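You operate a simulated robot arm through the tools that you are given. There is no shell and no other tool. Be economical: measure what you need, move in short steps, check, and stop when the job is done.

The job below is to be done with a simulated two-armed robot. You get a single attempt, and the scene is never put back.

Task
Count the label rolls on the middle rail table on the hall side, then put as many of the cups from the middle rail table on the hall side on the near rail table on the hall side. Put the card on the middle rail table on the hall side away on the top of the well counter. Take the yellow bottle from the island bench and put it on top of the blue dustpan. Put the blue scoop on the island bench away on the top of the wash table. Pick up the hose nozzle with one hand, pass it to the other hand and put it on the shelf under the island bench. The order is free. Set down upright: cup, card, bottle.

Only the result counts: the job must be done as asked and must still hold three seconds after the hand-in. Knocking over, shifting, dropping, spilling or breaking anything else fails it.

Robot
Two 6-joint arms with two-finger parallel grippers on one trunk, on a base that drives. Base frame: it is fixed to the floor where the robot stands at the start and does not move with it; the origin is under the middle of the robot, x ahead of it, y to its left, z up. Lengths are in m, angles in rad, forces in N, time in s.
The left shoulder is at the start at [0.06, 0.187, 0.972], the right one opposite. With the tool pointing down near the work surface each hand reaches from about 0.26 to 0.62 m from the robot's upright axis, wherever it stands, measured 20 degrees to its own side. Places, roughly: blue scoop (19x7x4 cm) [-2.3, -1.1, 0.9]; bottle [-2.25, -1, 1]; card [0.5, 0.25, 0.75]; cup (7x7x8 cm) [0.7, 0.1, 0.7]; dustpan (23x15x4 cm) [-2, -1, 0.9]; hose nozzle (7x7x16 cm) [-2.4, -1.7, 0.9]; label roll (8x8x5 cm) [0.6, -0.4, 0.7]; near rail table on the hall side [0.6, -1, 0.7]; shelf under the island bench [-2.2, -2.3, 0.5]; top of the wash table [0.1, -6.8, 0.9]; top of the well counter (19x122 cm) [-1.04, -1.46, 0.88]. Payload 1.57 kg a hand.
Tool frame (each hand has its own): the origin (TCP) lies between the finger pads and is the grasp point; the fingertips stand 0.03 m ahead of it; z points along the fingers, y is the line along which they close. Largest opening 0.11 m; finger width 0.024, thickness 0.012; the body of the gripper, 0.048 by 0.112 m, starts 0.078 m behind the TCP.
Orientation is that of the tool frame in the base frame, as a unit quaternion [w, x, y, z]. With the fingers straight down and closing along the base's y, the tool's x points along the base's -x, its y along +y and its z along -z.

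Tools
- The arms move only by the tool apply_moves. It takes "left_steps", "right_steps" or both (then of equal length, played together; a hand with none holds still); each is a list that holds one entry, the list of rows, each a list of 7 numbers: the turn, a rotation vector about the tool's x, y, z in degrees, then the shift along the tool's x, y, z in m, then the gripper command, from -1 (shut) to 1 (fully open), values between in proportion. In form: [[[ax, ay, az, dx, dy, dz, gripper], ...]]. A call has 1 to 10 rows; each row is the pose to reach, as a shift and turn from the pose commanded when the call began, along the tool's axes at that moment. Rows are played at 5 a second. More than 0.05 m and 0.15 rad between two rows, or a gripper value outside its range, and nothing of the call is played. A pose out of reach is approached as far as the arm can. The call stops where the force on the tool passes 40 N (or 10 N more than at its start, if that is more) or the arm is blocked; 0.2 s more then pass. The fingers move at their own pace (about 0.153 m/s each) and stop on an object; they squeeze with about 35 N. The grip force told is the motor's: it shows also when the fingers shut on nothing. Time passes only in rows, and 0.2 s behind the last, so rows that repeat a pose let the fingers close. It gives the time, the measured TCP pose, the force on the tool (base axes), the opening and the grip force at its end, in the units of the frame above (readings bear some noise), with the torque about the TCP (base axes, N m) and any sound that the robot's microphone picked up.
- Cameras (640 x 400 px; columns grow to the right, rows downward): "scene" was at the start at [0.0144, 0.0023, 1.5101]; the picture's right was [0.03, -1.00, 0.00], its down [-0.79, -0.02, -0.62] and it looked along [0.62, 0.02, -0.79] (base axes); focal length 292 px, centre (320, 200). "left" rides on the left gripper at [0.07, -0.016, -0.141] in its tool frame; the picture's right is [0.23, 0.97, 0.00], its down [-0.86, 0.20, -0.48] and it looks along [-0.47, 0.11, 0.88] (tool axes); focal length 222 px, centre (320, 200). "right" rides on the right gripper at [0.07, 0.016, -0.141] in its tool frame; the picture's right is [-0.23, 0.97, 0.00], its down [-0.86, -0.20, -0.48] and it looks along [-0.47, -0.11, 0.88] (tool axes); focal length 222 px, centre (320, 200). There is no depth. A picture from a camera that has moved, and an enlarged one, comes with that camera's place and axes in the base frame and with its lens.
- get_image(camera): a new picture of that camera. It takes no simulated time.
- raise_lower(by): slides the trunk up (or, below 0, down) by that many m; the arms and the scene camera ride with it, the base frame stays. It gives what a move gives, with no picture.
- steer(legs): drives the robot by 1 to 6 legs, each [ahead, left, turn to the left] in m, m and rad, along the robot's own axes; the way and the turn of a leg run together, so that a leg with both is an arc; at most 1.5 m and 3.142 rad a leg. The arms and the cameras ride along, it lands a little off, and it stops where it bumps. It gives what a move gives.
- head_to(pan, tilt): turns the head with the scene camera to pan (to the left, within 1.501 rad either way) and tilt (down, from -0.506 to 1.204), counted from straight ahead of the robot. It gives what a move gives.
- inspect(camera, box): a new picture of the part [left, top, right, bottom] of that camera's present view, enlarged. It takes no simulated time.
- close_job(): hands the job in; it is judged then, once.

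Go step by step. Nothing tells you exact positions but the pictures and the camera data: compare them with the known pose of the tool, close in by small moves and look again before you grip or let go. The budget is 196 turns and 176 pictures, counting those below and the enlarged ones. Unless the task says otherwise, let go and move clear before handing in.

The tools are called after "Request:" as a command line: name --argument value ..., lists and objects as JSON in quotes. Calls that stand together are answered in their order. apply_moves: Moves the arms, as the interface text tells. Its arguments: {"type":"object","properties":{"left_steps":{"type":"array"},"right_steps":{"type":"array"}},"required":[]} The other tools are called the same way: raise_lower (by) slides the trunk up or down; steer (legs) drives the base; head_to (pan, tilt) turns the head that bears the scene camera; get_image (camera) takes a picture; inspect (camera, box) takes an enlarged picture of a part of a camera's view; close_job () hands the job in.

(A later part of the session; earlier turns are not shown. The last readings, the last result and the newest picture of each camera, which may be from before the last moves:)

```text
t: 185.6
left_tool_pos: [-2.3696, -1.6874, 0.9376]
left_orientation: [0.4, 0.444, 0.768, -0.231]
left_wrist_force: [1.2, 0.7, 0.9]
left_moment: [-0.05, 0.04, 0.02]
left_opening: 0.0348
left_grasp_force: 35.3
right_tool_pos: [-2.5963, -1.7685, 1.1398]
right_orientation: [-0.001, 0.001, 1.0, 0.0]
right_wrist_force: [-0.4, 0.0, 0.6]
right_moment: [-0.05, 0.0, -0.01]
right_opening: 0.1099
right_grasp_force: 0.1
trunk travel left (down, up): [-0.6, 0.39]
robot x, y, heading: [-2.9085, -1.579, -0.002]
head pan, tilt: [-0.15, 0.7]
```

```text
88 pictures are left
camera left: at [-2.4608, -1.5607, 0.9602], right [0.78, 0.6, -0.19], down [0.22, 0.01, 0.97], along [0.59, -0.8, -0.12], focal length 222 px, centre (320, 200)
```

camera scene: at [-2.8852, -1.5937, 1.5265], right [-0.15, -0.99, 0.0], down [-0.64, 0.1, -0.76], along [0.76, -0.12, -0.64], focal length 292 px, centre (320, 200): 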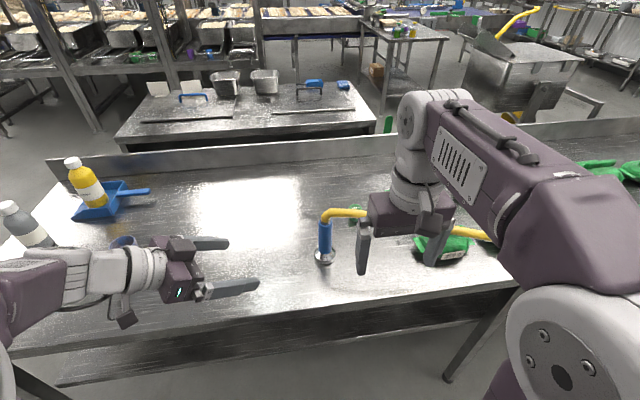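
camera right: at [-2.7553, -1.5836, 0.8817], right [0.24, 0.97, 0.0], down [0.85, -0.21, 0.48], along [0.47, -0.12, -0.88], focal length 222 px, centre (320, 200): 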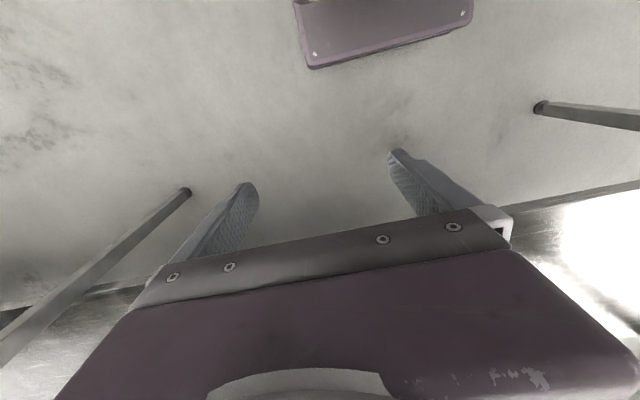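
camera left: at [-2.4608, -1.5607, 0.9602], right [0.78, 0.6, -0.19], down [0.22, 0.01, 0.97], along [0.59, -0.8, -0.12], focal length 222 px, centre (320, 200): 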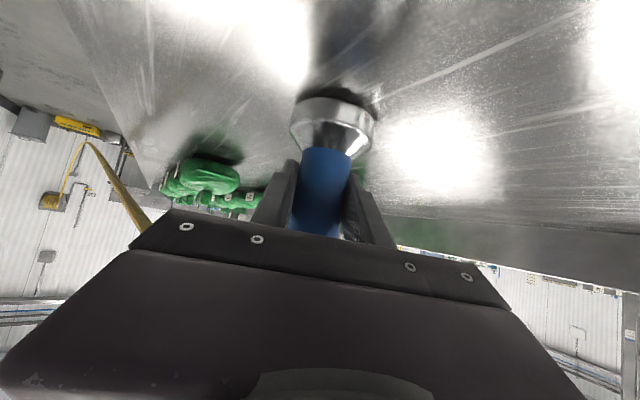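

Held (35 mm). I lift 12 cm gently and watch force and hose.

Request:
apply_moves --left_steps '[[[0, 0, 0, -0.0164, 0, -0.0114, -1], [0, 0, 0, -0.0328, 0, -0.0229, -1], [0, 0, 0, -0.0575, 0, -0.04, -1], [0, 0, 0, -0.082, 0, -0.0572, -1], [0, 0, 0, -0.0985, 0, -0.0686, -1]]]'

Request:
get_image --camera "scene"

```text
t: 186.8
left_tool_pos: [-2.3689, -1.6885, 1.0558]
left_orientation: [0.4, 0.444, 0.768, -0.232]
left_wrist_force: [0.4, 0.1, -4.0]
left_moment: [-0.02, 0.0, -0.01]
left_opening: 0.0348
left_grasp_force: 35.7
right_tool_pos: [-2.596, -1.7689, 1.1403]
right_orientation: [0.0, 0.001, 1.0, 0.0]
right_wrist_force: [0.3, 0.1, 0.2]
right_moment: [-0.02, 0.0, 0.01]
right_opening: 0.11
right_grasp_force: 0.1
trunk travel left (down, up): [-0.6, 0.39]
robot x, y, heading: [-2.9037, -1.5822, -0.002]
head pan, tilt: [-0.15, 0.7]
```

```text
87 pictures are left
camera scene: at [-2.8853, -1.5946, 1.5265], right [-0.15, -0.99, 0.0], down [-0.64, 0.1, -0.76], along [0.76, -0.12, -0.64], focal length 292 px, centre (320, 200)
```

scene: 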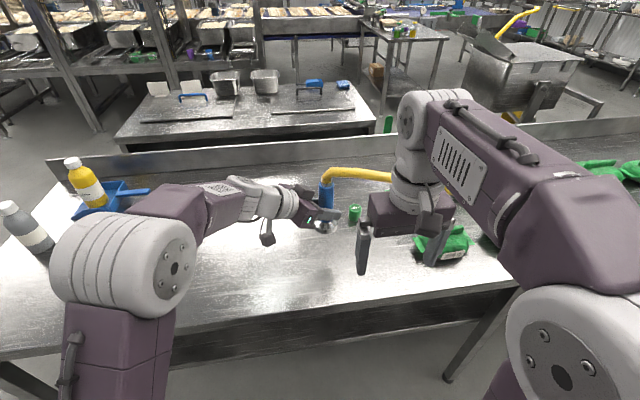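

Lifted with only ~4 N; the hose follows freely. For a roomy handover I yaw the left hand another −30° (nozzle stays upright) and yaw the right hand +30°, half-opening it.

Request:
apply_moves --left_steps '[[[6.15, 0, 4.3, 0, 0, 0, -1], [12.3, 0, 8.6, 0, 0, 0, -1], [18.45, 0, 12.9, 0, 0, 0, -1], [24.6, 0, 17.2, 0, 0, 0, -1], [24.6, 0, 17.2, 0, 0, 0, -1]]]' --right_steps '[[[0, 0, -7.5, 0.0, -0.01, 0, 0.5], [0, 0, -15, 0.0, -0.02, 0, 0.1], [0, 0, -22.5, 0.0, -0.03, 0, 0.1], [0, 0, -30, 0.0, -0.04, 0, 0.1], [0, 0, -30, 0.0, -0.04, 0, 0.1]]]'

Request:
get_image --camera "scene"

Request:
get_image --camera "right"

```text
t: 188.0
left_tool_pos: [-2.3702, -1.6886, 1.0567]
left_orientation: [0.326, 0.628, 0.627, -0.327]
left_wrist_force: [0.3, 0.0, -4.0]
left_moment: [0.01, -0.03, 0.01]
left_opening: 0.0349
left_grasp_force: 35.0
right_tool_pos: [-2.5937, -1.81, 1.1405]
right_orientation: [0.0, -0.258, 0.966, 0.001]
right_wrist_force: [0.6, -0.6, 0.4]
right_moment: [-0.01, -0.01, 0.02]
right_opening: 0.0607
right_grasp_force: 0.1
trunk travel left (down, up): [-0.6, 0.39]
robot x, y, heading: [-2.9089, -1.5817, -0.002]
head pan, tilt: [-0.15, 0.7]
```

```text
86 pictures are left
camera scene: at [-2.8859, -1.5944, 1.5265], right [-0.15, -0.99, 0.0], down [-0.64, 0.1, -0.77], along [0.76, -0.12, -0.64], focal length 292 px, centre (320, 200)
```

scene: 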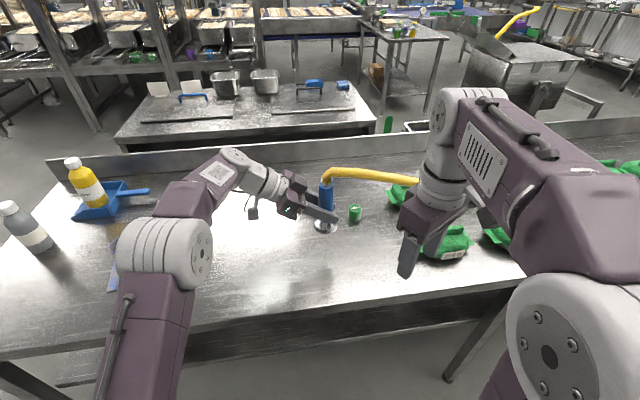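

```text
85 pictures are left
camera right: at [-2.6636, -1.8294, 1.2818], right [-0.29, 0.96, 0.0], down [0.84, 0.25, 0.48], along [0.46, 0.14, -0.88], focal length 222 px, centre (320, 200)
```

right: 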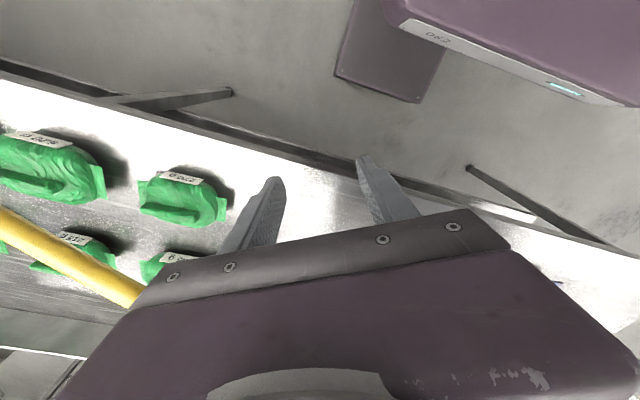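

I tilt the right hand up to 30° below horizontal while moving to a pre-handover point 12 cm from the nozzle.

Request:
apply_moves --right_steps '[[[0, -7.5, 0, -0.017, -0.001, 0.0, 0.1], [0, -15, 0, -0.034, -0.002, 0.0, 0.1], [0, -22.5, 0, -0.05, -0.003, 0.0, 0.1], [0, -30, 0, -0.067, -0.004, 0.005, 0.1], [0, -37.5, 0, -0.084, -0.005, 0.01, 0.1], [0, -45, 0, -0.1, -0.006, 0.015, 0.1], [0, -52.5, 0, -0.117, -0.007, 0.02, 0.1], [0, -60, 0, -0.134, -0.007, 0.025, 0.1], [0, -60, 0, -0.134, -0.007, 0.025, 0.1]]]'

Request:
get_image --camera "scene"

Request:
get_image --camera "right"

```text
t: 190.0
left_tool_pos: [-2.3693, -1.6893, 1.0557]
left_orientation: [0.326, 0.628, 0.627, -0.326]
left_wrist_force: [-1.0, 0.3, -4.0]
left_moment: [-0.04, -0.03, 0.02]
left_opening: 0.0346
left_grasp_force: 35.0
right_tool_pos: [-2.4765, -1.7498, 1.1135]
right_orientation: [0.483, -0.224, 0.837, 0.128]
right_wrist_force: [-0.5, 0.6, 0.3]
right_moment: [-0.02, 0.01, 0.01]
right_opening: 0.0604
right_grasp_force: 0.0
trunk travel left (down, up): [-0.6, 0.39]
robot x, y, heading: [-2.9068, -1.5836, -0.001]
head pan, tilt: [-0.15, 0.7]
```

```text
84 pictures are left
camera scene: at [-2.8855, -1.5944, 1.5265], right [-0.15, -0.99, 0.0], down [-0.64, 0.1, -0.76], along [0.76, -0.12, -0.64], focal length 292 px, centre (320, 200)
```

scene: 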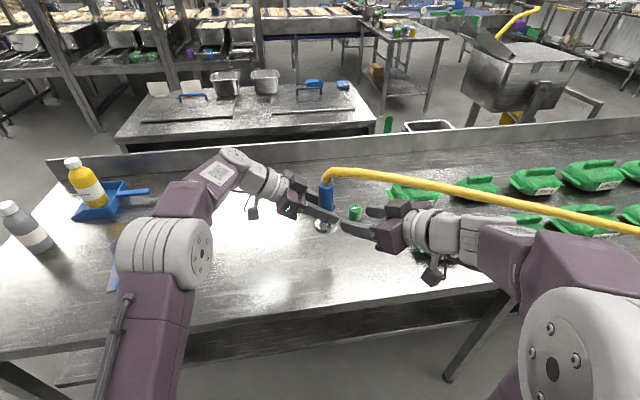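

```text
83 pictures are left
camera right: at [-2.6195, -1.812, 1.1252], right [-0.39, 0.9, 0.2], down [0.11, -0.17, 0.98], along [0.92, 0.4, -0.04], focal length 222 px, centre (320, 200)
```

right: 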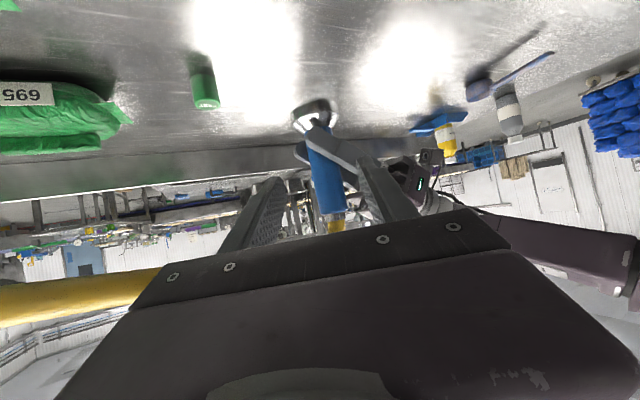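

Nicely aligned. I advance the right hand horizontally by 12 cm around the upper nozzle body.

Request:
apply_moves --right_steps '[[[0, 0, 0, -0.02, 0, 0.035, 0.1], [0, 0, 0, -0.04, 0, 0.069, 0.1], [0, 0, 0, -0.06, 0, 0.104, 0.1], [0, 0, 0, -0.06, 0, 0.104, 0.1]]]'

Request:
get_image --camera "right"

Request:
inspect --camera "scene" --box '[240, 140, 440, 265]'

```text
t: 190.7
left_tool_pos: [-2.361, -1.6814, 1.0538]
left_orientation: [0.331, 0.623, 0.634, -0.317]
left_wrist_force: [8.5, 3.0, -6.7]
left_moment: [-0.18, 0.27, -0.37]
left_opening: 0.0347
left_grasp_force: 35.2
right_tool_pos: [-2.3919, -1.6994, 1.1134]
right_orientation: [0.481, -0.226, 0.837, 0.128]
right_wrist_force: [-8.9, -2.8, 3.7]
right_moment: [0.04, 0.23, 0.42]
right_opening: 0.0622
right_grasp_force: 0.5
trunk travel left (down, up): [-0.6, 0.39]
robot x, y, heading: [-2.9098, -1.5801, -0.007]
head pan, tilt: [-0.15, 0.7]
stopped in row 3 (left hand): the force on the tool passed its limit at 70 N (the readings are from after the stop); the commanded pose is now the measured one
```

```text
82 pictures are left
camera right: at [-2.5354, -1.7638, 1.1249], right [-0.39, 0.9, 0.19], down [0.12, -0.16, 0.98], along [0.91, 0.4, -0.04], focal length 222 px, centre (320, 200)
```

right: 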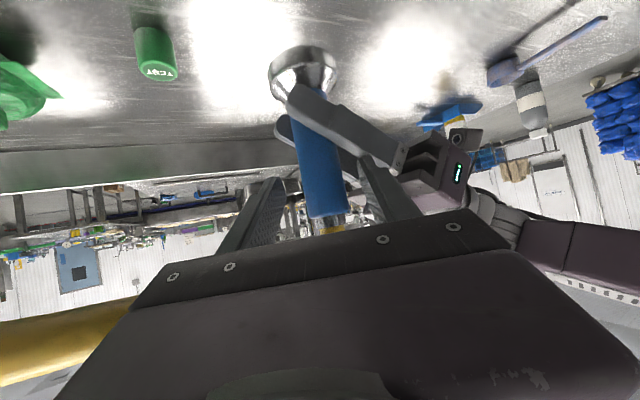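

```text
3.20 times, centred on (340, 202) of scene
camera zoom: at [-2.8837, -1.5937, 1.5264], right [-0.15, -0.99, 0.0], down [-0.64, 0.1, -0.76], along [0.76, -0.12, -0.65], focal length 935 px, centre (256, 192)
```

zoom: 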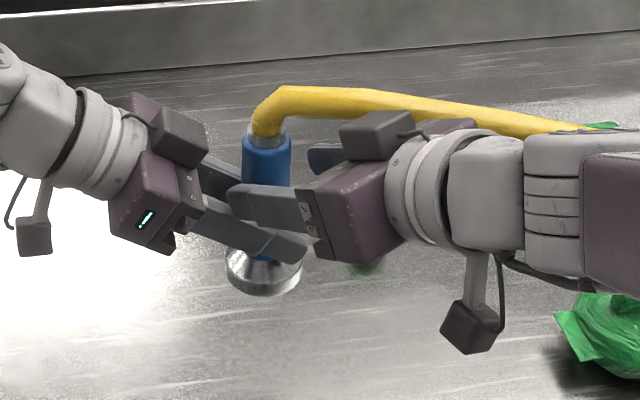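

The right fingertip touched the left finger (contact stop). I back the right hand off, level it to horizontal so the tip no longer dips, and check the nozzle.

Request:
apply_moves --right_steps '[[[0, 0, 0, 0.012, 0, -0.021, 0.1], [0, 0, 0, 0.03, 0, -0.052, 0.1], [0, -7, 0, 0.03, 0, -0.055, 0.1], [0, -14, 0, 0.03, 0, -0.058, 0.1], [0, -21, 0, 0.03, 0, -0.06, 0.1], [0, -28, 0, 0.03, 0, -0.06, 0.1]]]'

Request:
get_image --camera "right"

Request:
inspect --camera "scene" --box '[240, 140, 440, 265]'

Request:
get_image --camera "left"

```text
t: 192.1
left_tool_pos: [-2.3615, -1.6851, 1.0529]
left_orientation: [0.33, 0.624, 0.633, -0.318]
left_wrist_force: [0.2, 0.3, -4.6]
left_moment: [0.02, 0.04, -0.02]
left_opening: 0.035
left_grasp_force: 35.3
right_tool_pos: [-2.4439, -1.7369, 1.1188]
right_orientation: [0.669, -0.19, 0.696, 0.18]
right_wrist_force: [-0.1, -0.3, 0.3]
right_moment: [0.0, 0.0, 0.03]
right_opening: 0.0608
right_grasp_force: 0.0
right hand out of reach, approached as far as the arm can: row 6
trunk travel left (down, up): [-0.6, 0.39]
robot x, y, heading: [-2.9087, -1.5838, -0.005]
head pan, tilt: [-0.15, 0.7]
```

```text
80 pictures are left
camera right: at [-2.5768, -1.7943, 1.0555], right [-0.48, 0.85, 0.22], down [-0.28, -0.39, 0.87], along [0.83, 0.36, 0.43], focal length 222 px, centre (320, 200)
```

right: 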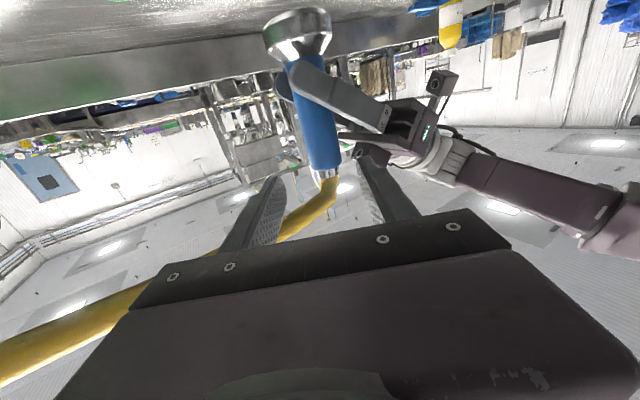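

```text
3.20 times, centred on (340, 202) of scene
camera zoom: at [-2.8833, -1.5954, 1.5264], right [-0.15, -0.99, 0.0], down [-0.64, 0.1, -0.76], along [0.75, -0.12, -0.65], focal length 935 px, centre (256, 192)
```

zoom: 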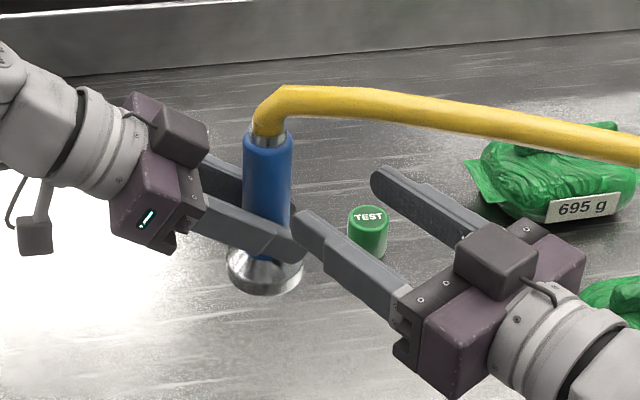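

```text
78 pictures are left
camera left: at [-2.3805, -1.5278, 1.0778], right [0.97, 0.15, -0.18], down [0.19, -0.1, 0.98], along [0.13, -0.98, -0.13], focal length 222 px, centre (320, 200)
```

left: 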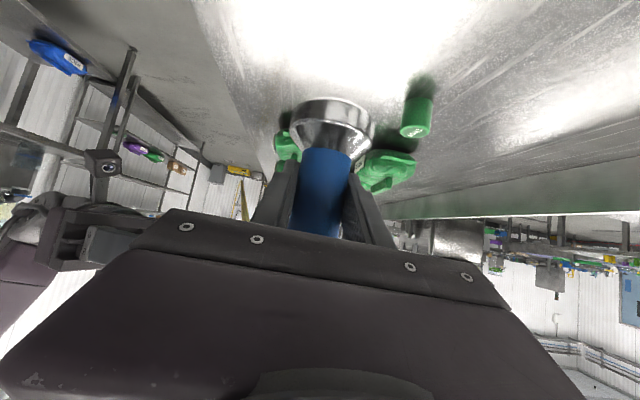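

The nozzle is still held well and the right hand is now level at the right height. I advance 9.5 cm.

Request:
apply_moves --right_steps '[[[0, 0, 0, 0, 0.001, 0.035, 0.1], [0, 0, 0, 0, 0.002, 0.065, 0.1], [0, 0, 0, 0, 0.003, 0.095, 0.1], [0, 0, 0, 0, 0.003, 0.095, 0.1]]]'

Request:
get_image --camera "right"

Request:
inspect --camera "scene" --box '[240, 140, 440, 265]'

```text
t: 193.1
left_tool_pos: [-2.3614, -1.6838, 1.0531]
left_orientation: [0.33, 0.624, 0.633, -0.318]
left_wrist_force: [0.0, 0.0, -4.2]
left_moment: [0.0, -0.04, 0.0]
left_opening: 0.0345
left_grasp_force: 34.6
right_tool_pos: [-2.3651, -1.6859, 1.1159]
right_orientation: [0.669, -0.188, 0.697, 0.178]
right_wrist_force: [-0.1, -0.1, 0.1]
right_moment: [-0.02, 0.0, -0.02]
right_opening: 0.0602
right_grasp_force: 0.0
trunk travel left (down, up): [-0.6, 0.39]
robot x, y, heading: [-2.9088, -1.5801, -0.002]
head pan, tilt: [-0.15, 0.7]
```

```text
77 pictures are left
camera right: at [-2.4972, -1.7437, 1.0519], right [-0.48, 0.85, 0.22], down [-0.29, -0.39, 0.87], along [0.83, 0.36, 0.43], focal length 222 px, centre (320, 200)
```

right: 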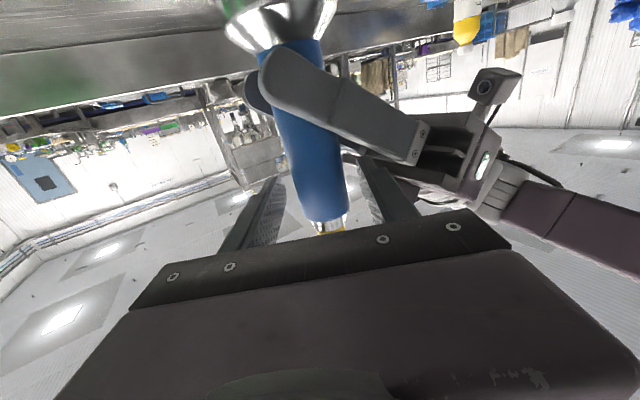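

```text
3.20 times, centred on (340, 202) of scene
camera zoom: at [-2.8852, -1.595, 1.5265], right [-0.15, -0.99, 0.0], down [-0.64, 0.1, -0.76], along [0.76, -0.12, -0.64], focal length 935 px, centre (256, 192)
```

zoom: 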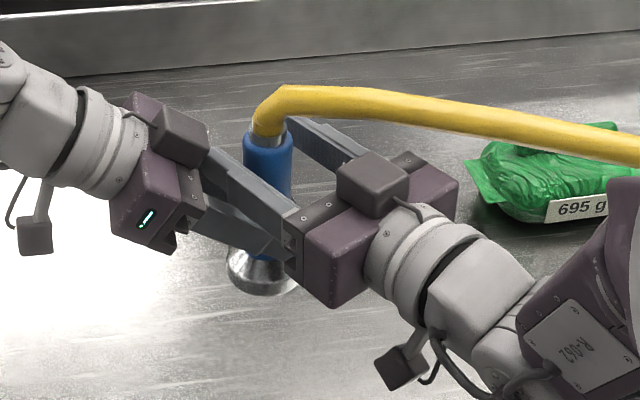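

In place without contact. I close the right gripper on the upper body.

Request:
apply_moves --right_steps '[[[0, 0, 0, 0, 0, 0, -0.2], [0, 0, 0, 0, 0, 0, -0.4], [0, 0, 0, 0, 0, 0, -1], [0, 0, 0, 0, 0, 0, -1], [0, 0, 0, 0, 0, 0, -1]]]'

Request:
get_image --camera "right"

```text
t: 194.3
left_tool_pos: [-2.3637, -1.6835, 1.055]
left_orientation: [0.331, 0.623, 0.634, -0.317]
left_wrist_force: [9.8, -17.2, -6.4]
left_moment: [0.66, 0.26, 0.08]
left_opening: 0.0348
left_grasp_force: 34.9
right_tool_pos: [-2.3652, -1.6849, 1.1158]
right_orientation: [0.669, -0.189, 0.696, 0.179]
right_wrist_force: [-10.7, 16.9, 1.6]
right_moment: [0.37, 0.37, -0.01]
right_opening: 0.0344
right_grasp_force: 35.3
trunk travel left (down, up): [-0.6, 0.39]
robot x, y, heading: [-2.9089, -1.5806, -0.004]
head pan, tilt: [-0.15, 0.7]
```

```text
75 pictures are left
camera right: at [-2.4975, -1.743, 1.0519], right [-0.48, 0.85, 0.22], down [-0.28, -0.39, 0.87], along [0.83, 0.36, 0.43], focal length 222 px, centre (320, 200)
```

right: 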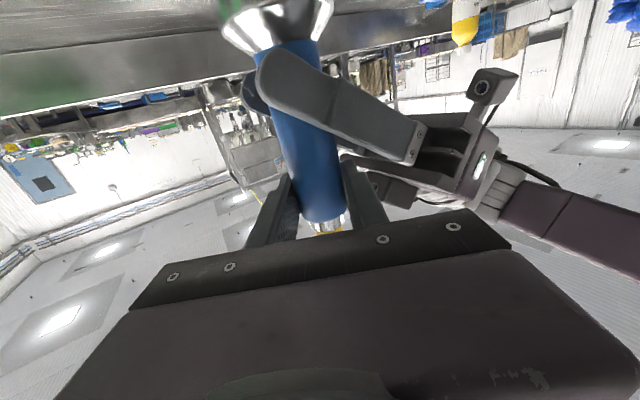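

Both hands hold it. I open the left moderately and withdraw it along its own axis.

Request:
apply_moves --left_steps '[[[0, 0, 0, 0, 0, 0, -0.1], [0, 0, 0, 0, 0, 0, 0.25], [0, 0, 0, 0, 0, 0, 0.25], [0, 0, 0, 0, 0, -0.03, 0.25], [0, 0, 0, 0, 0, -0.07, 0.25], [0, 0, 0, 0, 0, -0.11, 0.25], [0, 0, 0, 0, 0, -0.15, 0.25]]]'

Request:
get_image --camera "scene"

Request:
get_image --camera "right"

```text
t: 195.9
left_tool_pos: [-2.3645, -1.5586, 1.1409]
left_orientation: [0.331, 0.624, 0.633, -0.317]
left_wrist_force: [0.1, -0.3, -0.8]
left_moment: [0.0, -0.01, 0.0]
left_opening: 0.0686
left_grasp_force: 0.1
right_tool_pos: [-2.3643, -1.6862, 1.1161]
right_orientation: [0.669, -0.188, 0.697, 0.177]
right_wrist_force: [0.2, -0.5, 0.2]
right_moment: [0.02, 0.01, 0.0]
right_opening: 0.0343
right_grasp_force: 34.3
trunk travel left (down, up): [-0.6, 0.39]
robot x, y, heading: [-2.9061, -1.5818, -0.003]
head pan, tilt: [-0.15, 0.7]
```

```text
74 pictures are left
camera scene: at [-2.8851, -1.5933, 1.5265], right [-0.15, -0.99, 0.0], down [-0.64, 0.1, -0.76], along [0.76, -0.12, -0.64], focal length 292 px, centre (320, 200)
```

scene: 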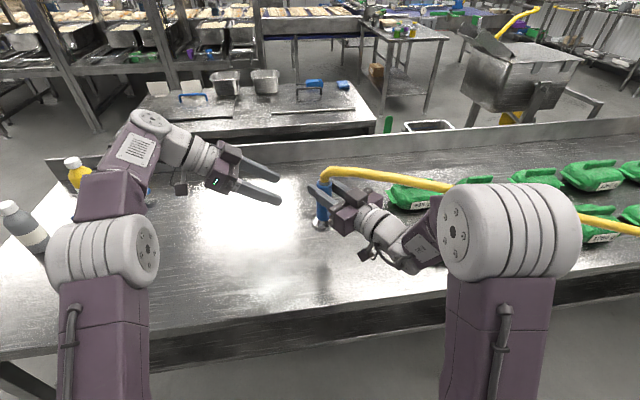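

```text
73 pictures are left
camera right: at [-2.4975, -1.7428, 1.052], right [-0.48, 0.85, 0.22], down [-0.29, -0.39, 0.88], along [0.83, 0.36, 0.43], focal length 222 px, centre (320, 200)
```

right: 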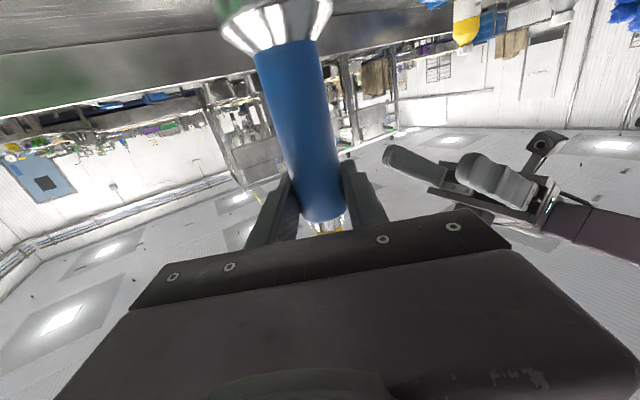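

Handover done: the right hand alone holds the nozzle. I back off so it clears the bench edge, then lower the trunk.

Request:
steer --legs '[[-0.3, 0, 0]]'

Request:
raise_lower --by -0.3

Request:
get_image --camera "scene"

```text
t: 198.0
left_tool_pos: [-2.6666, -1.5605, 1.1407]
left_orientation: [0.33, 0.624, 0.633, -0.318]
left_wrist_force: [-0.2, -0.4, 0.5]
left_moment: [0.02, 0.03, 0.01]
left_opening: 0.0688
left_grasp_force: 0.0
right_tool_pos: [-2.6663, -1.6846, 1.1152]
right_orientation: [0.669, -0.188, 0.697, 0.178]
right_wrist_force: [0.3, -0.3, 0.3]
right_moment: [0.03, 0.02, 0.0]
right_opening: 0.0345
right_grasp_force: 35.3
trunk travel left (down, up): [-0.6, 0.39]
robot x, y, heading: [-3.2092, -1.5803, -0.005]
head pan, tilt: [-0.15, 0.7]
```

```text
t: 201.0
left_tool_pos: [-2.6661, -1.5603, 0.8411]
left_orientation: [0.331, 0.623, 0.634, -0.317]
left_wrist_force: [-0.1, -0.5, 0.4]
left_moment: [0.01, 0.05, -0.03]
left_opening: 0.0687
left_grasp_force: 0.1
right_tool_pos: [-2.6669, -1.6856, 0.8143]
right_orientation: [0.669, -0.188, 0.697, 0.177]
right_wrist_force: [-1.0, 0.6, 0.3]
right_moment: [0.02, 0.01, -0.02]
right_opening: 0.0341
right_grasp_force: 35.2
trunk travel left (down, up): [-0.3, 0.69]
robot x, y, heading: [-3.2048, -1.5795, -0.002]
head pan, tilt: [-0.15, 0.7]
```

```text
72 pictures are left
camera scene: at [-3.186, -1.5936, 1.2265], right [-0.15, -0.99, 0.0], down [-0.64, 0.1, -0.76], along [0.76, -0.12, -0.64], focal length 292 px, centre (320, 200)
```

scene: 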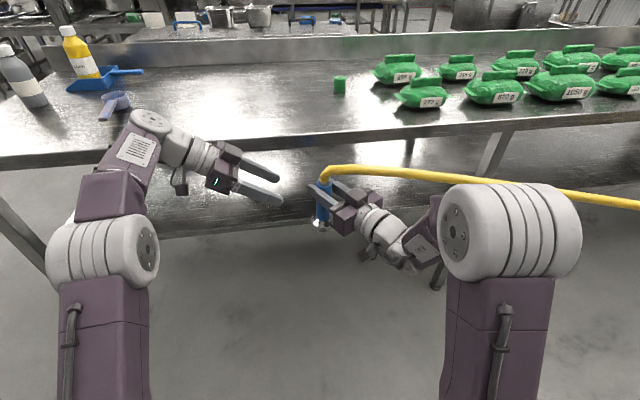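

Free of the bench. I tuck the left hand back, lower 13.5 cm more, and check the shelf.

Request:
apply_moves --left_steps '[[[0, 0, 0, 0, -0.045, 0, 0.25], [0, 0, 0, 0, -0.09, 0, 0.25], [0, 0, 0, 0, -0.135, 0, 0.25], [0, 0, 0, 0, -0.18, 0, 0.25], [0, 0, 0, 0, -0.2, 0, 0.25]]]'

Request:
raise_lower --by -0.135

Request:
head_to --pan -0.15 --tilt 0.45

Request:
get_image --camera "scene"

Request:
get_image --camera "right"

```text
t: 202.2
left_tool_pos: [-2.8671, -1.5645, 0.838]
left_orientation: [0.331, 0.623, 0.633, -0.318]
left_wrist_force: [0.1, 0.9, 0.0]
left_moment: [0.04, -0.03, 0.01]
left_opening: 0.0689
left_grasp_force: 0.1
right_tool_pos: [-2.6665, -1.6851, 0.8147]
right_orientation: [0.669, -0.188, 0.697, 0.178]
right_wrist_force: [0.0, -1.2, 0.7]
right_moment: [-0.02, 0.02, 0.0]
right_opening: 0.0345
right_grasp_force: 34.9
trunk travel left (down, up): [-0.3, 0.69]
robot x, y, heading: [-3.2115, -1.5801, -0.004]
head pan, tilt: [-0.15, 0.7]
```

```text
t: 203.8
left_tool_pos: [-2.868, -1.5653, 0.7041]
left_orientation: [0.331, 0.624, 0.633, -0.317]
left_wrist_force: [1.1, 0.0, -0.1]
left_moment: [-0.04, 0.01, 0.01]
left_opening: 0.0686
left_grasp_force: 0.1
right_tool_pos: [-2.6658, -1.6865, 0.68]
right_orientation: [0.669, -0.188, 0.697, 0.178]
right_wrist_force: [-0.6, 0.5, -0.2]
right_moment: [0.0, 0.02, 0.01]
right_opening: 0.0342
right_grasp_force: 35.3
trunk travel left (down, up): [-0.165, 0.825]
robot x, y, heading: [-3.2031, -1.5845, -0.004]
head pan, tilt: [-0.15, 0.7]
```

```text
t: 204.6
left_tool_pos: [-2.8674, -1.5643, 0.7052]
left_orientation: [0.33, 0.624, 0.632, -0.318]
left_wrist_force: [0.5, 0.8, -0.2]
left_moment: [0.0, 0.01, 0.02]
left_opening: 0.0691
left_grasp_force: 0.0
right_tool_pos: [-2.6656, -1.6859, 0.6791]
right_orientation: [0.669, -0.188, 0.696, 0.178]
right_wrist_force: [0.0, 0.3, -1.0]
right_moment: [-0.05, -0.01, 0.02]
right_opening: 0.0345
right_grasp_force: 35.3
trunk travel left (down, up): [-0.165, 0.825]
robot x, y, heading: [-3.2107, -1.5787, -0.001]
head pan, tilt: [-0.15, 0.45]
```

```text
71 pictures are left
camera scene: at [-3.1791, -1.5947, 1.1136], right [-0.15, -0.99, 0.0], down [-0.43, 0.07, -0.9], along [0.89, -0.14, -0.44], focal length 292 px, centre (320, 200)
```

scene: 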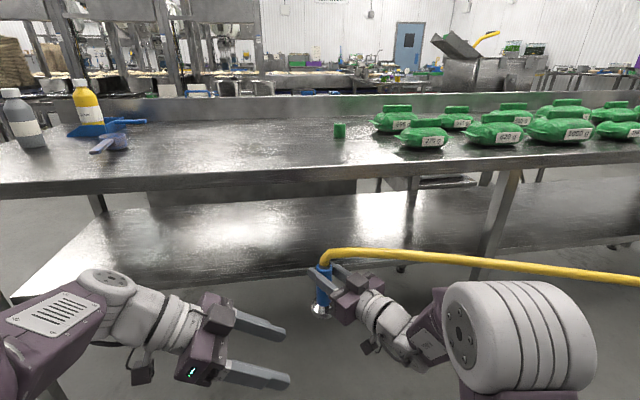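

```text
70 pictures are left
camera right: at [-2.7984, -1.7429, 0.6168], right [-0.48, 0.85, 0.22], down [-0.29, -0.39, 0.87], along [0.83, 0.36, 0.43], focal length 222 px, centre (320, 200)
```

right: 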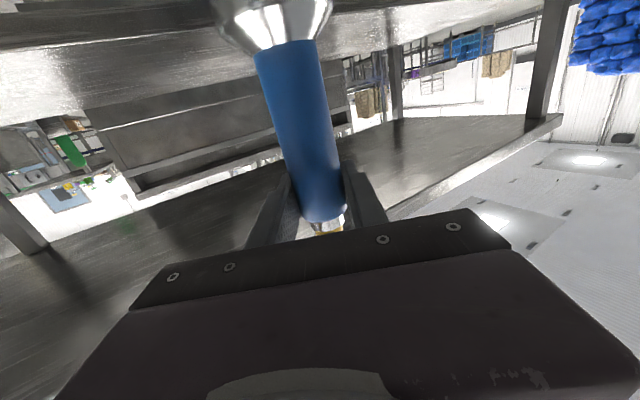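

The shelf is empty here and entry is clear (nozzle top z≈0.77 with hose < 0.85). I drive forward in two stages.

Request:
steer --legs '[[0.18, 0, 0]]'

Request:
get_image --camera "scene"

Request:
get_image --camera "right"

```text
t: 206.1
left_tool_pos: [-2.6857, -1.5646, 0.7023]
left_orientation: [0.331, 0.624, 0.633, -0.318]
left_wrist_force: [0.7, 0.0, 0.2]
left_moment: [0.0, 0.01, -0.01]
left_opening: 0.0689
left_grasp_force: 0.1
right_tool_pos: [-2.4846, -1.6868, 0.6803]
right_orientation: [0.668, -0.188, 0.697, 0.178]
right_wrist_force: [0.3, -0.4, 0.5]
right_moment: [0.01, 0.02, 0.01]
right_opening: 0.0342
right_grasp_force: 35.6
trunk travel left (down, up): [-0.165, 0.825]
robot x, y, heading: [-3.0292, -1.5785, -0.002]
head pan, tilt: [-0.15, 0.45]
```

```text
69 pictures are left
camera scene: at [-2.9985, -1.5953, 1.1136], right [-0.15, -0.99, 0.0], down [-0.43, 0.07, -0.9], along [0.89, -0.14, -0.44], focal length 292 px, centre (320, 200)
```

scene: 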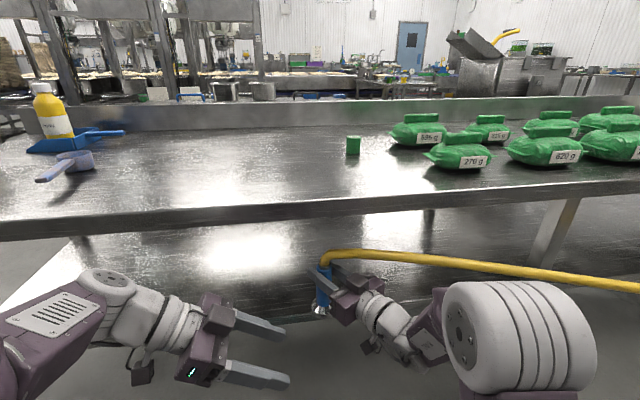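

```text
68 pictures are left
camera right: at [-2.6179, -1.7434, 0.6166], right [-0.48, 0.85, 0.22], down [-0.28, -0.39, 0.87], along [0.83, 0.36, 0.43], focal length 222 px, centre (320, 200)
```

right: 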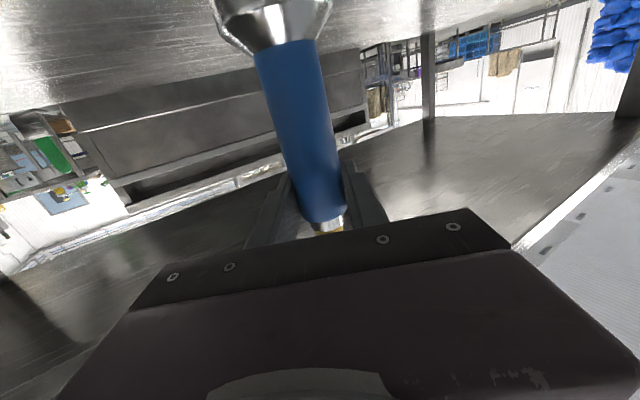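

I need the shelf height more exactly; I zoom in on the shelf's front edge.

Request:
inspect --camera "scene" --box '[60, 200, 380, 400]'

Request:
get_image --camera "left"

```text
2.00 times, centred on (220, 300) of scene
camera zoom: at [-2.9985, -1.5953, 1.1136], right [-0.15, -0.99, 0.0], down [-0.43, 0.07, -0.9], along [0.89, -0.14, -0.44], focal length 585 px, centre (520, 0)
```

zoom: 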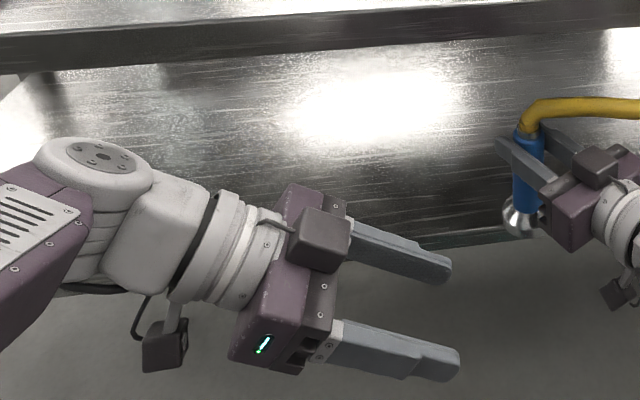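

```text
66 pictures are left
camera left: at [-2.7061, -1.4091, 0.7279], right [0.97, 0.15, -0.18], down [0.19, -0.1, 0.98], along [0.13, -0.98, -0.13], focal length 222 px, centre (320, 200)
```

left: 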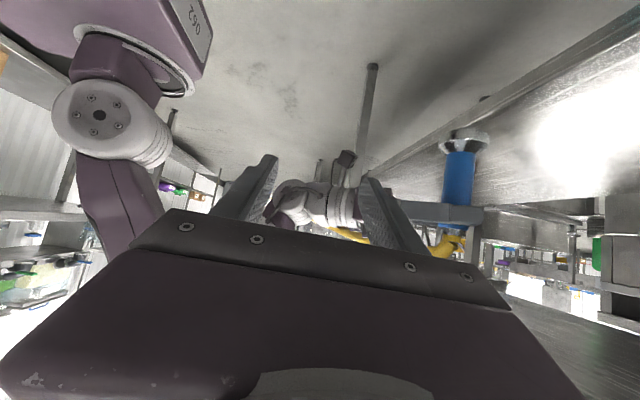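

Request:
inspect --camera "left" --box '[360, 0, 640, 230]'

```text
1.74 times, centred on (500, 115) of left
camera zoom: at [-2.7061, -1.4091, 0.7279], right [0.97, 0.15, -0.18], down [0.19, -0.1, 0.98], along [0.13, -0.98, -0.13], focal length 386 px, centre (7, 348)
```

zoom: 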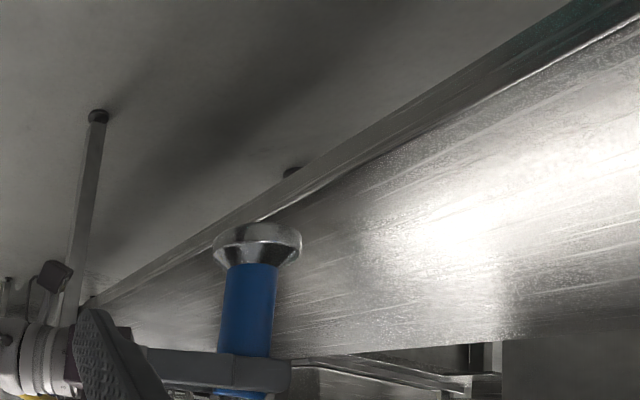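

Both views agree: shelf top z=0.511, edge x=−2.443. I drive in 12 cm and then lower the nozzle by arm.

Request:
steer --legs '[[0.12, 0, 0]]'

Request:
apply_moves --right_steps '[[[0, 0, 0, 0.015, 0, 0, -1], [0, 0, 0, 0.03, 0, 0, -1], [0, 0, 0, 0.04, 0, 0, -1]]]'

Request:
get_image --camera "left"

Request:
get_image --camera "scene"

```text
t: 207.3
left_tool_pos: [-2.5683, -1.5653, 0.7037]
left_orientation: [0.33, 0.624, 0.633, -0.318]
left_wrist_force: [0.3, 0.0, 0.2]
left_moment: [-0.02, 0.01, -0.02]
left_opening: 0.0689
left_grasp_force: 0.0
right_tool_pos: [-2.365, -1.6874, 0.68]
right_orientation: [0.669, -0.188, 0.696, 0.178]
right_wrist_force: [-0.1, -0.5, 1.3]
right_moment: [-0.02, 0.02, 0.02]
right_opening: 0.0344
right_grasp_force: 34.8
trunk travel left (down, up): [-0.165, 0.825]
robot x, y, heading: [-2.9099, -1.581, -0.004]
head pan, tilt: [-0.15, 0.45]
```

```text
t: 208.1
left_tool_pos: [-2.5677, -1.5651, 0.7044]
left_orientation: [0.331, 0.624, 0.633, -0.318]
left_wrist_force: [0.9, -0.3, 0.6]
left_moment: [0.0, 0.01, 0.01]
left_opening: 0.0688
left_grasp_force: 0.1
right_tool_pos: [-2.3682, -1.6887, 0.6394]
right_orientation: [0.669, -0.188, 0.697, 0.178]
right_wrist_force: [-0.1, -0.3, -0.5]
right_moment: [-0.01, -0.04, -0.01]
right_opening: 0.0345
right_grasp_force: 35.1
trunk travel left (down, up): [-0.165, 0.825]
robot x, y, heading: [-2.9084, -1.5861, -0.001]
head pan, tilt: [-0.15, 0.45]
```

```text
64 pictures are left
camera left: at [-2.5867, -1.4097, 0.7279], right [0.97, 0.15, -0.17], down [0.19, -0.1, 0.98], along [0.13, -0.98, -0.13], focal length 222 px, centre (320, 200)
```

left: 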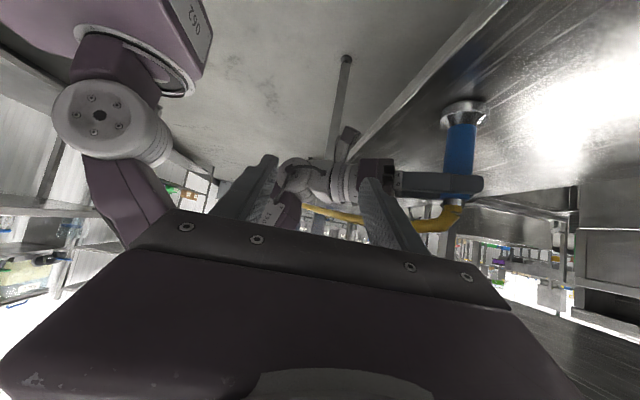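

```text
63 pictures are left
camera scene: at [-2.8793, -1.5957, 1.1137], right [-0.15, -0.99, 0.0], down [-0.43, 0.07, -0.9], along [0.89, -0.14, -0.44], focal length 292 px, centre (320, 200)
```

scene: 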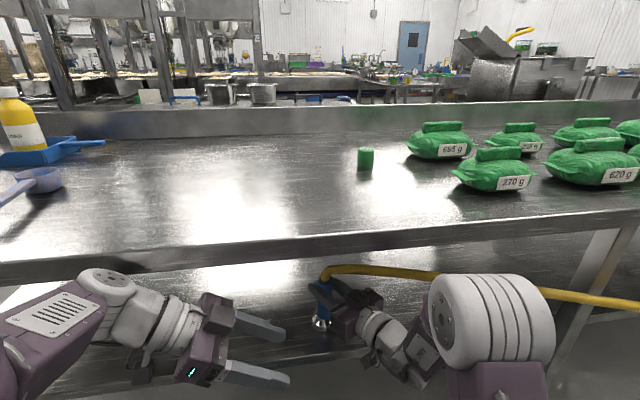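

About 1 cm above the shelf. I lower in small steps to contact.

Request:
apply_moves --right_steps '[[[0, 0, 0, 0.004, 0, 0, -1], [0, 0, 0, 0.007, 0, 0, -1], [0, 0, 0, 0.009, 0, 0, -1]]]'

Request:
inspect --camera "left" --box '[380, 50, 560, 230]'

```text
t: 208.9
left_tool_pos: [-2.5691, -1.5652, 0.7056]
left_orientation: [0.331, 0.625, 0.632, -0.316]
left_wrist_force: [0.1, 0.1, -0.8]
left_moment: [-0.01, 0.0, 0.0]
left_opening: 0.0686
left_grasp_force: 0.0
right_tool_pos: [-2.3681, -1.6881, 0.6366]
right_orientation: [0.674, -0.188, 0.692, 0.177]
right_wrist_force: [8.2, -1.3, 29.8]
right_moment: [-0.05, -0.05, 0.03]
right_opening: 0.0339
right_grasp_force: 34.6
trunk travel left (down, up): [-0.165, 0.825]
robot x, y, heading: [-2.9083, -1.579, -0.003]
head pan, tilt: [-0.15, 0.45]
```

```text
2.22 times, centred on (470, 140) of left
camera zoom: at [-2.5885, -1.4093, 0.7293], right [0.97, 0.15, -0.17], down [0.19, -0.1, 0.98], along [0.13, -0.98, -0.13], focal length 494 px, centre (-13, 333)
```

zoom: 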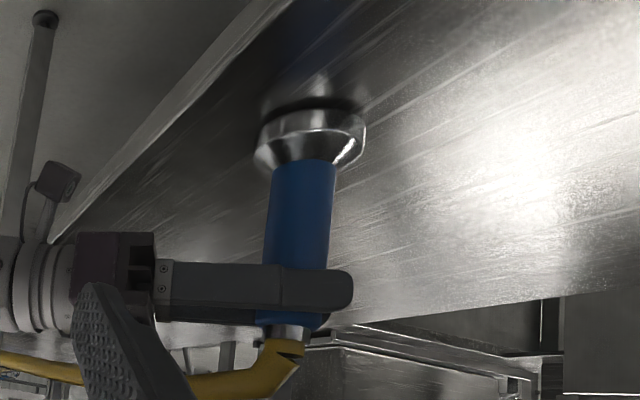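

Contact. I ease off, open to ~7 cm and withdraw along the tool axis.

Request:
apply_moves --right_steps '[[[0, 0, 0, -0.003, 0, 0, -1], [0, 0, 0, -0.003, 0, 0, -0.5], [0, 0, 0, -0.003, 0, 0, 0], [0, 0, 0, -0.003, 0, 0, 0.3], [0, 0, 0, -0.003, 0, 0, 0.3], [0, 0, 0, -0.003, 0, -0.03, 0.3], [0, 0, 0, -0.003, 0, -0.06, 0.3], [0, 0, 0, -0.003, 0, -0.095, 0.3]]]'

Request:
get_image --camera "left"

Request:
get_image --camera "right"

```text
t: 210.7
left_tool_pos: [-2.5669, -1.5654, 0.704]
left_orientation: [0.332, 0.624, 0.633, -0.317]
left_wrist_force: [0.6, 0.1, 0.2]
left_moment: [0.0, -0.01, -0.02]
left_opening: 0.0687
left_grasp_force: 0.0
right_tool_pos: [-2.4408, -1.7392, 0.6399]
right_orientation: [0.669, -0.188, 0.697, 0.178]
right_wrist_force: [-0.2, 0.1, -1.1]
right_moment: [0.0, 0.0, 0.01]
right_opening: 0.0713
right_grasp_force: 0.1
right hand out of reach, approached as far as the arm can: row 8
trunk travel left (down, up): [-0.165, 0.825]
robot x, y, heading: [-2.9098, -1.5863, -0.005]
head pan, tilt: [-0.15, 0.45]
```

```text
61 pictures are left
camera left: at [-2.587, -1.4097, 0.7281], right [0.97, 0.15, -0.17], down [0.19, -0.1, 0.98], along [0.13, -0.98, -0.13], focal length 222 px, centre (320, 200)
```

left: 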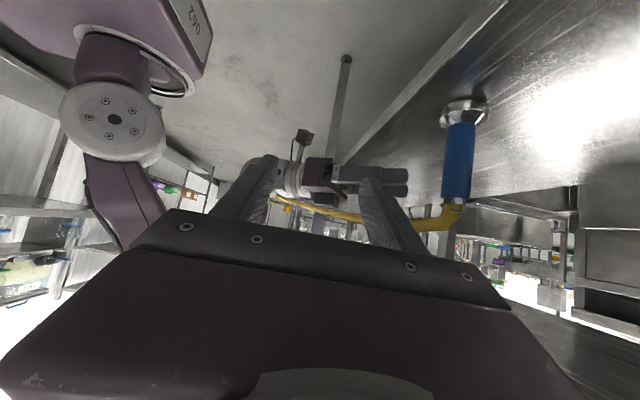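

```text
60 pictures are left
camera right: at [-2.5731, -1.7969, 0.5765], right [-0.48, 0.85, 0.22], down [-0.28, -0.39, 0.87], along [0.83, 0.36, 0.43], focal length 222 px, centre (320, 200)
```

right: 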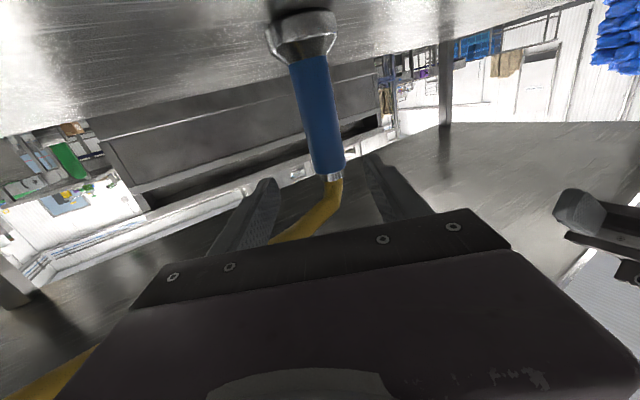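

The nozzle stands on the shelf. I drive straight back out from under the bench, then check it again.

Request:
steer --legs '[[-0.3, 0, 0]]'

Request:
get_image --camera "scene"

```text
t: 212.8
left_tool_pos: [-2.87, -1.5644, 0.7035]
left_orientation: [0.331, 0.624, 0.633, -0.317]
left_wrist_force: [0.0, 0.1, 0.2]
left_moment: [0.01, 0.02, -0.03]
left_opening: 0.0686
left_grasp_force: 0.0
right_tool_pos: [-2.7423, -1.7391, 0.6393]
right_orientation: [0.669, -0.189, 0.697, 0.179]
right_wrist_force: [-1.0, 0.4, 0.0]
right_moment: [0.0, -0.01, -0.02]
right_opening: 0.0712
right_grasp_force: 0.0
trunk travel left (down, up): [-0.165, 0.825]
robot x, y, heading: [-3.2146, -1.5794, -0.003]
head pan, tilt: [-0.15, 0.45]
```

```text
59 pictures are left
camera scene: at [-3.1819, -1.5944, 1.1137], right [-0.15, -0.99, 0.0], down [-0.43, 0.07, -0.9], along [0.89, -0.14, -0.44], focal length 292 px, centre (320, 200)
```

scene: 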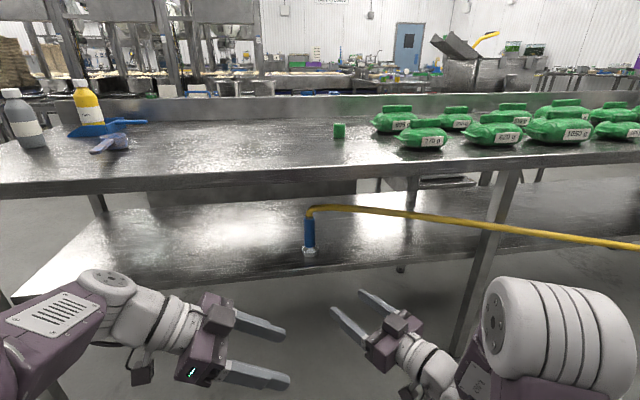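

Nozzle done. I slide away from the hose (+y), raise the trunk, then restore the hands to pointing down.

Request:
steer --legs '[[0, 0.4, 0]]'

Request:
raise_lower --by 0.4

Request:
apply_moves --left_steps '[[[0, 7.9, 0, 0, 0.0, -0.005, 0.5], [0, 15.8, 0, 0, 0.0, -0.01, 1], [0, 23.7, 0, 0, 0, -0.015, 1], [0, 31.6, 0, 0, 0, -0.02, 1], [0, 39.5, 0, 0, 0, -0.025, 1], [0, 47.4, 0, 0, 0, -0.03, 1], [0, 55, 0, 0, 0, -0.03, 1]]]' --right_steps '[[[0, 8, 0, 0, 0, 0, 1], [0, 16, 0, 0, 0, 0, 1], [0, 24, 0, 0, 0, 0, 1], [0, 32, 0, 0, 0, 0, 1], [0, 40, 0, 0, 0, 0, 1], [0, 48, 0, 0, 0, 0, 1], [0, 56, 0, 0, 0, 0, 1]]]'

Request:
apply_moves --left_steps '[[[0, 0, -8.5, 0, 0.01, 0, 1], [0, 0, -17, 0, 0.02, 0, 1], [0, 0, -25.5, 0.01, 0.03, 0, 1], [0, 0, -34, 0.02, 0.04, 0, 1], [0, 0, -42.5, 0.03, 0.04, 0, 1], [0, 0, -51, 0.04, 0.04, 0, 1], [0, 0, -59.5, 0.06, 0.04, 0, 1], [0, 0, -68, 0.08, 0.04, 0, 1], [0, 0, -76.5, 0.1, 0.04, 0, 1], [0, 0, -85, 0.12, 0.04, 0, 1]]]' --right_steps '[[[0, 8, 0, 0, 0, 0, 1], [0, 16, 0, 0, 0, 0, 1], [0, 24, 0, 0, 0, 0, 1], [0, 32, 0, 0, 0, 0, 1], [0, 32, 0, 0, 0, 0, 1], [0, 32, 0, 0, 0, 0, 1], [0, 32, 0, 0, 0, 0, 1], [0, 32, 0, 0, 0, 0, 1], [0, 32, 0, 0, 0, 0, 1], [0, 32, 0, 0, 0, 0, 1]]]'

Request:
head_to --pan 0.0 --tilt 0.65

Request:
get_image --camera "scene"

```text
t: 215.3
left_tool_pos: [-2.8689, -1.1638, 0.705]
left_orientation: [0.331, 0.624, 0.633, -0.318]
left_wrist_force: [-0.7, -0.1, -0.9]
left_moment: [-0.03, -0.02, -0.01]
left_opening: 0.0688
left_grasp_force: 0.1
right_tool_pos: [-2.7414, -1.3384, 0.6403]
right_orientation: [0.669, -0.188, 0.696, 0.178]
right_wrist_force: [-0.4, -0.1, 0.0]
right_moment: [0.0, -0.01, 0.01]
right_opening: 0.0715
right_grasp_force: 0.1
trunk travel left (down, up): [-0.165, 0.825]
robot x, y, heading: [-3.2133, -1.1802, -0.001]
head pan, tilt: [-0.15, 0.45]
```

```text
t: 219.1
left_tool_pos: [-2.8696, -1.1654, 1.1038]
left_orientation: [0.331, 0.624, 0.633, -0.318]
left_wrist_force: [-0.2, 0.6, -0.3]
left_moment: [0.0, 0.0, -0.02]
left_opening: 0.0685
left_grasp_force: 0.0
right_tool_pos: [-2.7413, -1.3379, 1.0399]
right_orientation: [0.668, -0.19, 0.697, 0.179]
right_wrist_force: [-0.1, 0.5, 0.4]
right_moment: [0.0, 0.03, -0.01]
right_opening: 0.0712
right_grasp_force: 0.2
trunk travel left (down, up): [-0.565, 0.425]
robot x, y, heading: [-3.2096, -1.1827, -0.002]
head pan, tilt: [-0.15, 0.45]
```

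```text
t: 220.7
left_tool_pos: [-2.8676, -1.1403, 1.1202]
left_orientation: [0.001, 0.699, 0.715, 0.007]
left_wrist_force: [-0.3, -0.1, 0.4]
left_moment: [0.02, 0.01, 0.01]
left_opening: 0.1098
left_grasp_force: 0.1
right_tool_pos: [-2.7403, -1.3384, 1.0393]
right_orientation: [0.263, -0.252, 0.929, 0.069]
right_wrist_force: [-0.1, 0.5, -0.3]
right_moment: [-0.03, 0.01, -0.02]
right_opening: 0.1101
right_grasp_force: 0.0
trunk travel left (down, up): [-0.565, 0.425]
robot x, y, heading: [-3.2111, -1.1816, -0.0]
head pan, tilt: [-0.15, 0.45]
```

```text
t: 222.9
left_tool_pos: [-2.8309, -1.0195, 1.1227]
left_orientation: [0.007, 0.032, 0.999, 0.004]
left_wrist_force: [-0.1, 1.1, -0.3]
left_moment: [-0.04, 0.0, 0.0]
left_opening: 0.1102
left_grasp_force: 0.0
right_tool_pos: [-2.7413, -1.3369, 1.0399]
right_orientation: [-0.003, -0.261, 0.965, -0.003]
right_wrist_force: [0.4, -0.3, 0.2]
right_moment: [-0.02, 0.0, 0.0]
right_opening: 0.1101
right_grasp_force: 0.0
trunk travel left (down, up): [-0.565, 0.425]
robot x, y, heading: [-3.2134, -1.1823, -0.006]
head pan, tilt: [-0.15, 0.45]
```

```text
t: 223.6
left_tool_pos: [-2.8318, -1.0198, 1.1229]
left_orientation: [0.006, 0.033, 0.999, 0.004]
left_wrist_force: [0.1, 0.2, -0.5]
left_moment: [0.02, -0.04, -0.02]
left_opening: 0.11
left_grasp_force: 0.0
right_tool_pos: [-2.7406, -1.3382, 1.041]
right_orientation: [-0.003, -0.26, 0.966, -0.002]
right_wrist_force: [1.3, 0.6, -0.3]
right_moment: [0.01, -0.04, 0.0]
right_opening: 0.11
right_grasp_force: 0.0
trunk travel left (down, up): [-0.565, 0.425]
robot x, y, heading: [-3.2106, -1.1795, -0.002]
head pan, tilt: [0.0, 0.649]
```

```text
58 pictures are left
camera scene: at [-3.1844, -1.1812, 1.4959], right [0.0, -1.0, 0.0], down [-0.6, 0.0, -0.8], along [0.8, 0.0, -0.6], focal length 292 px, centre (320, 200)
```

scene: 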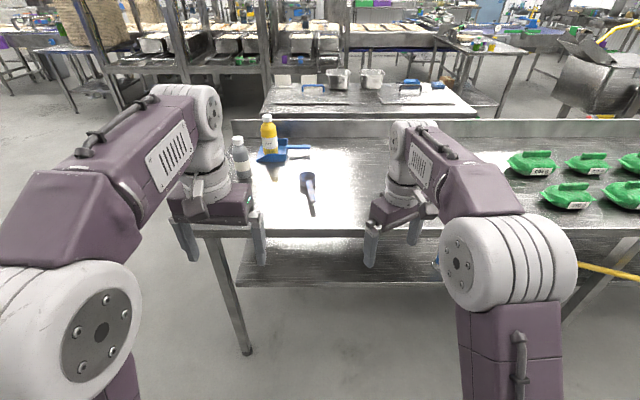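

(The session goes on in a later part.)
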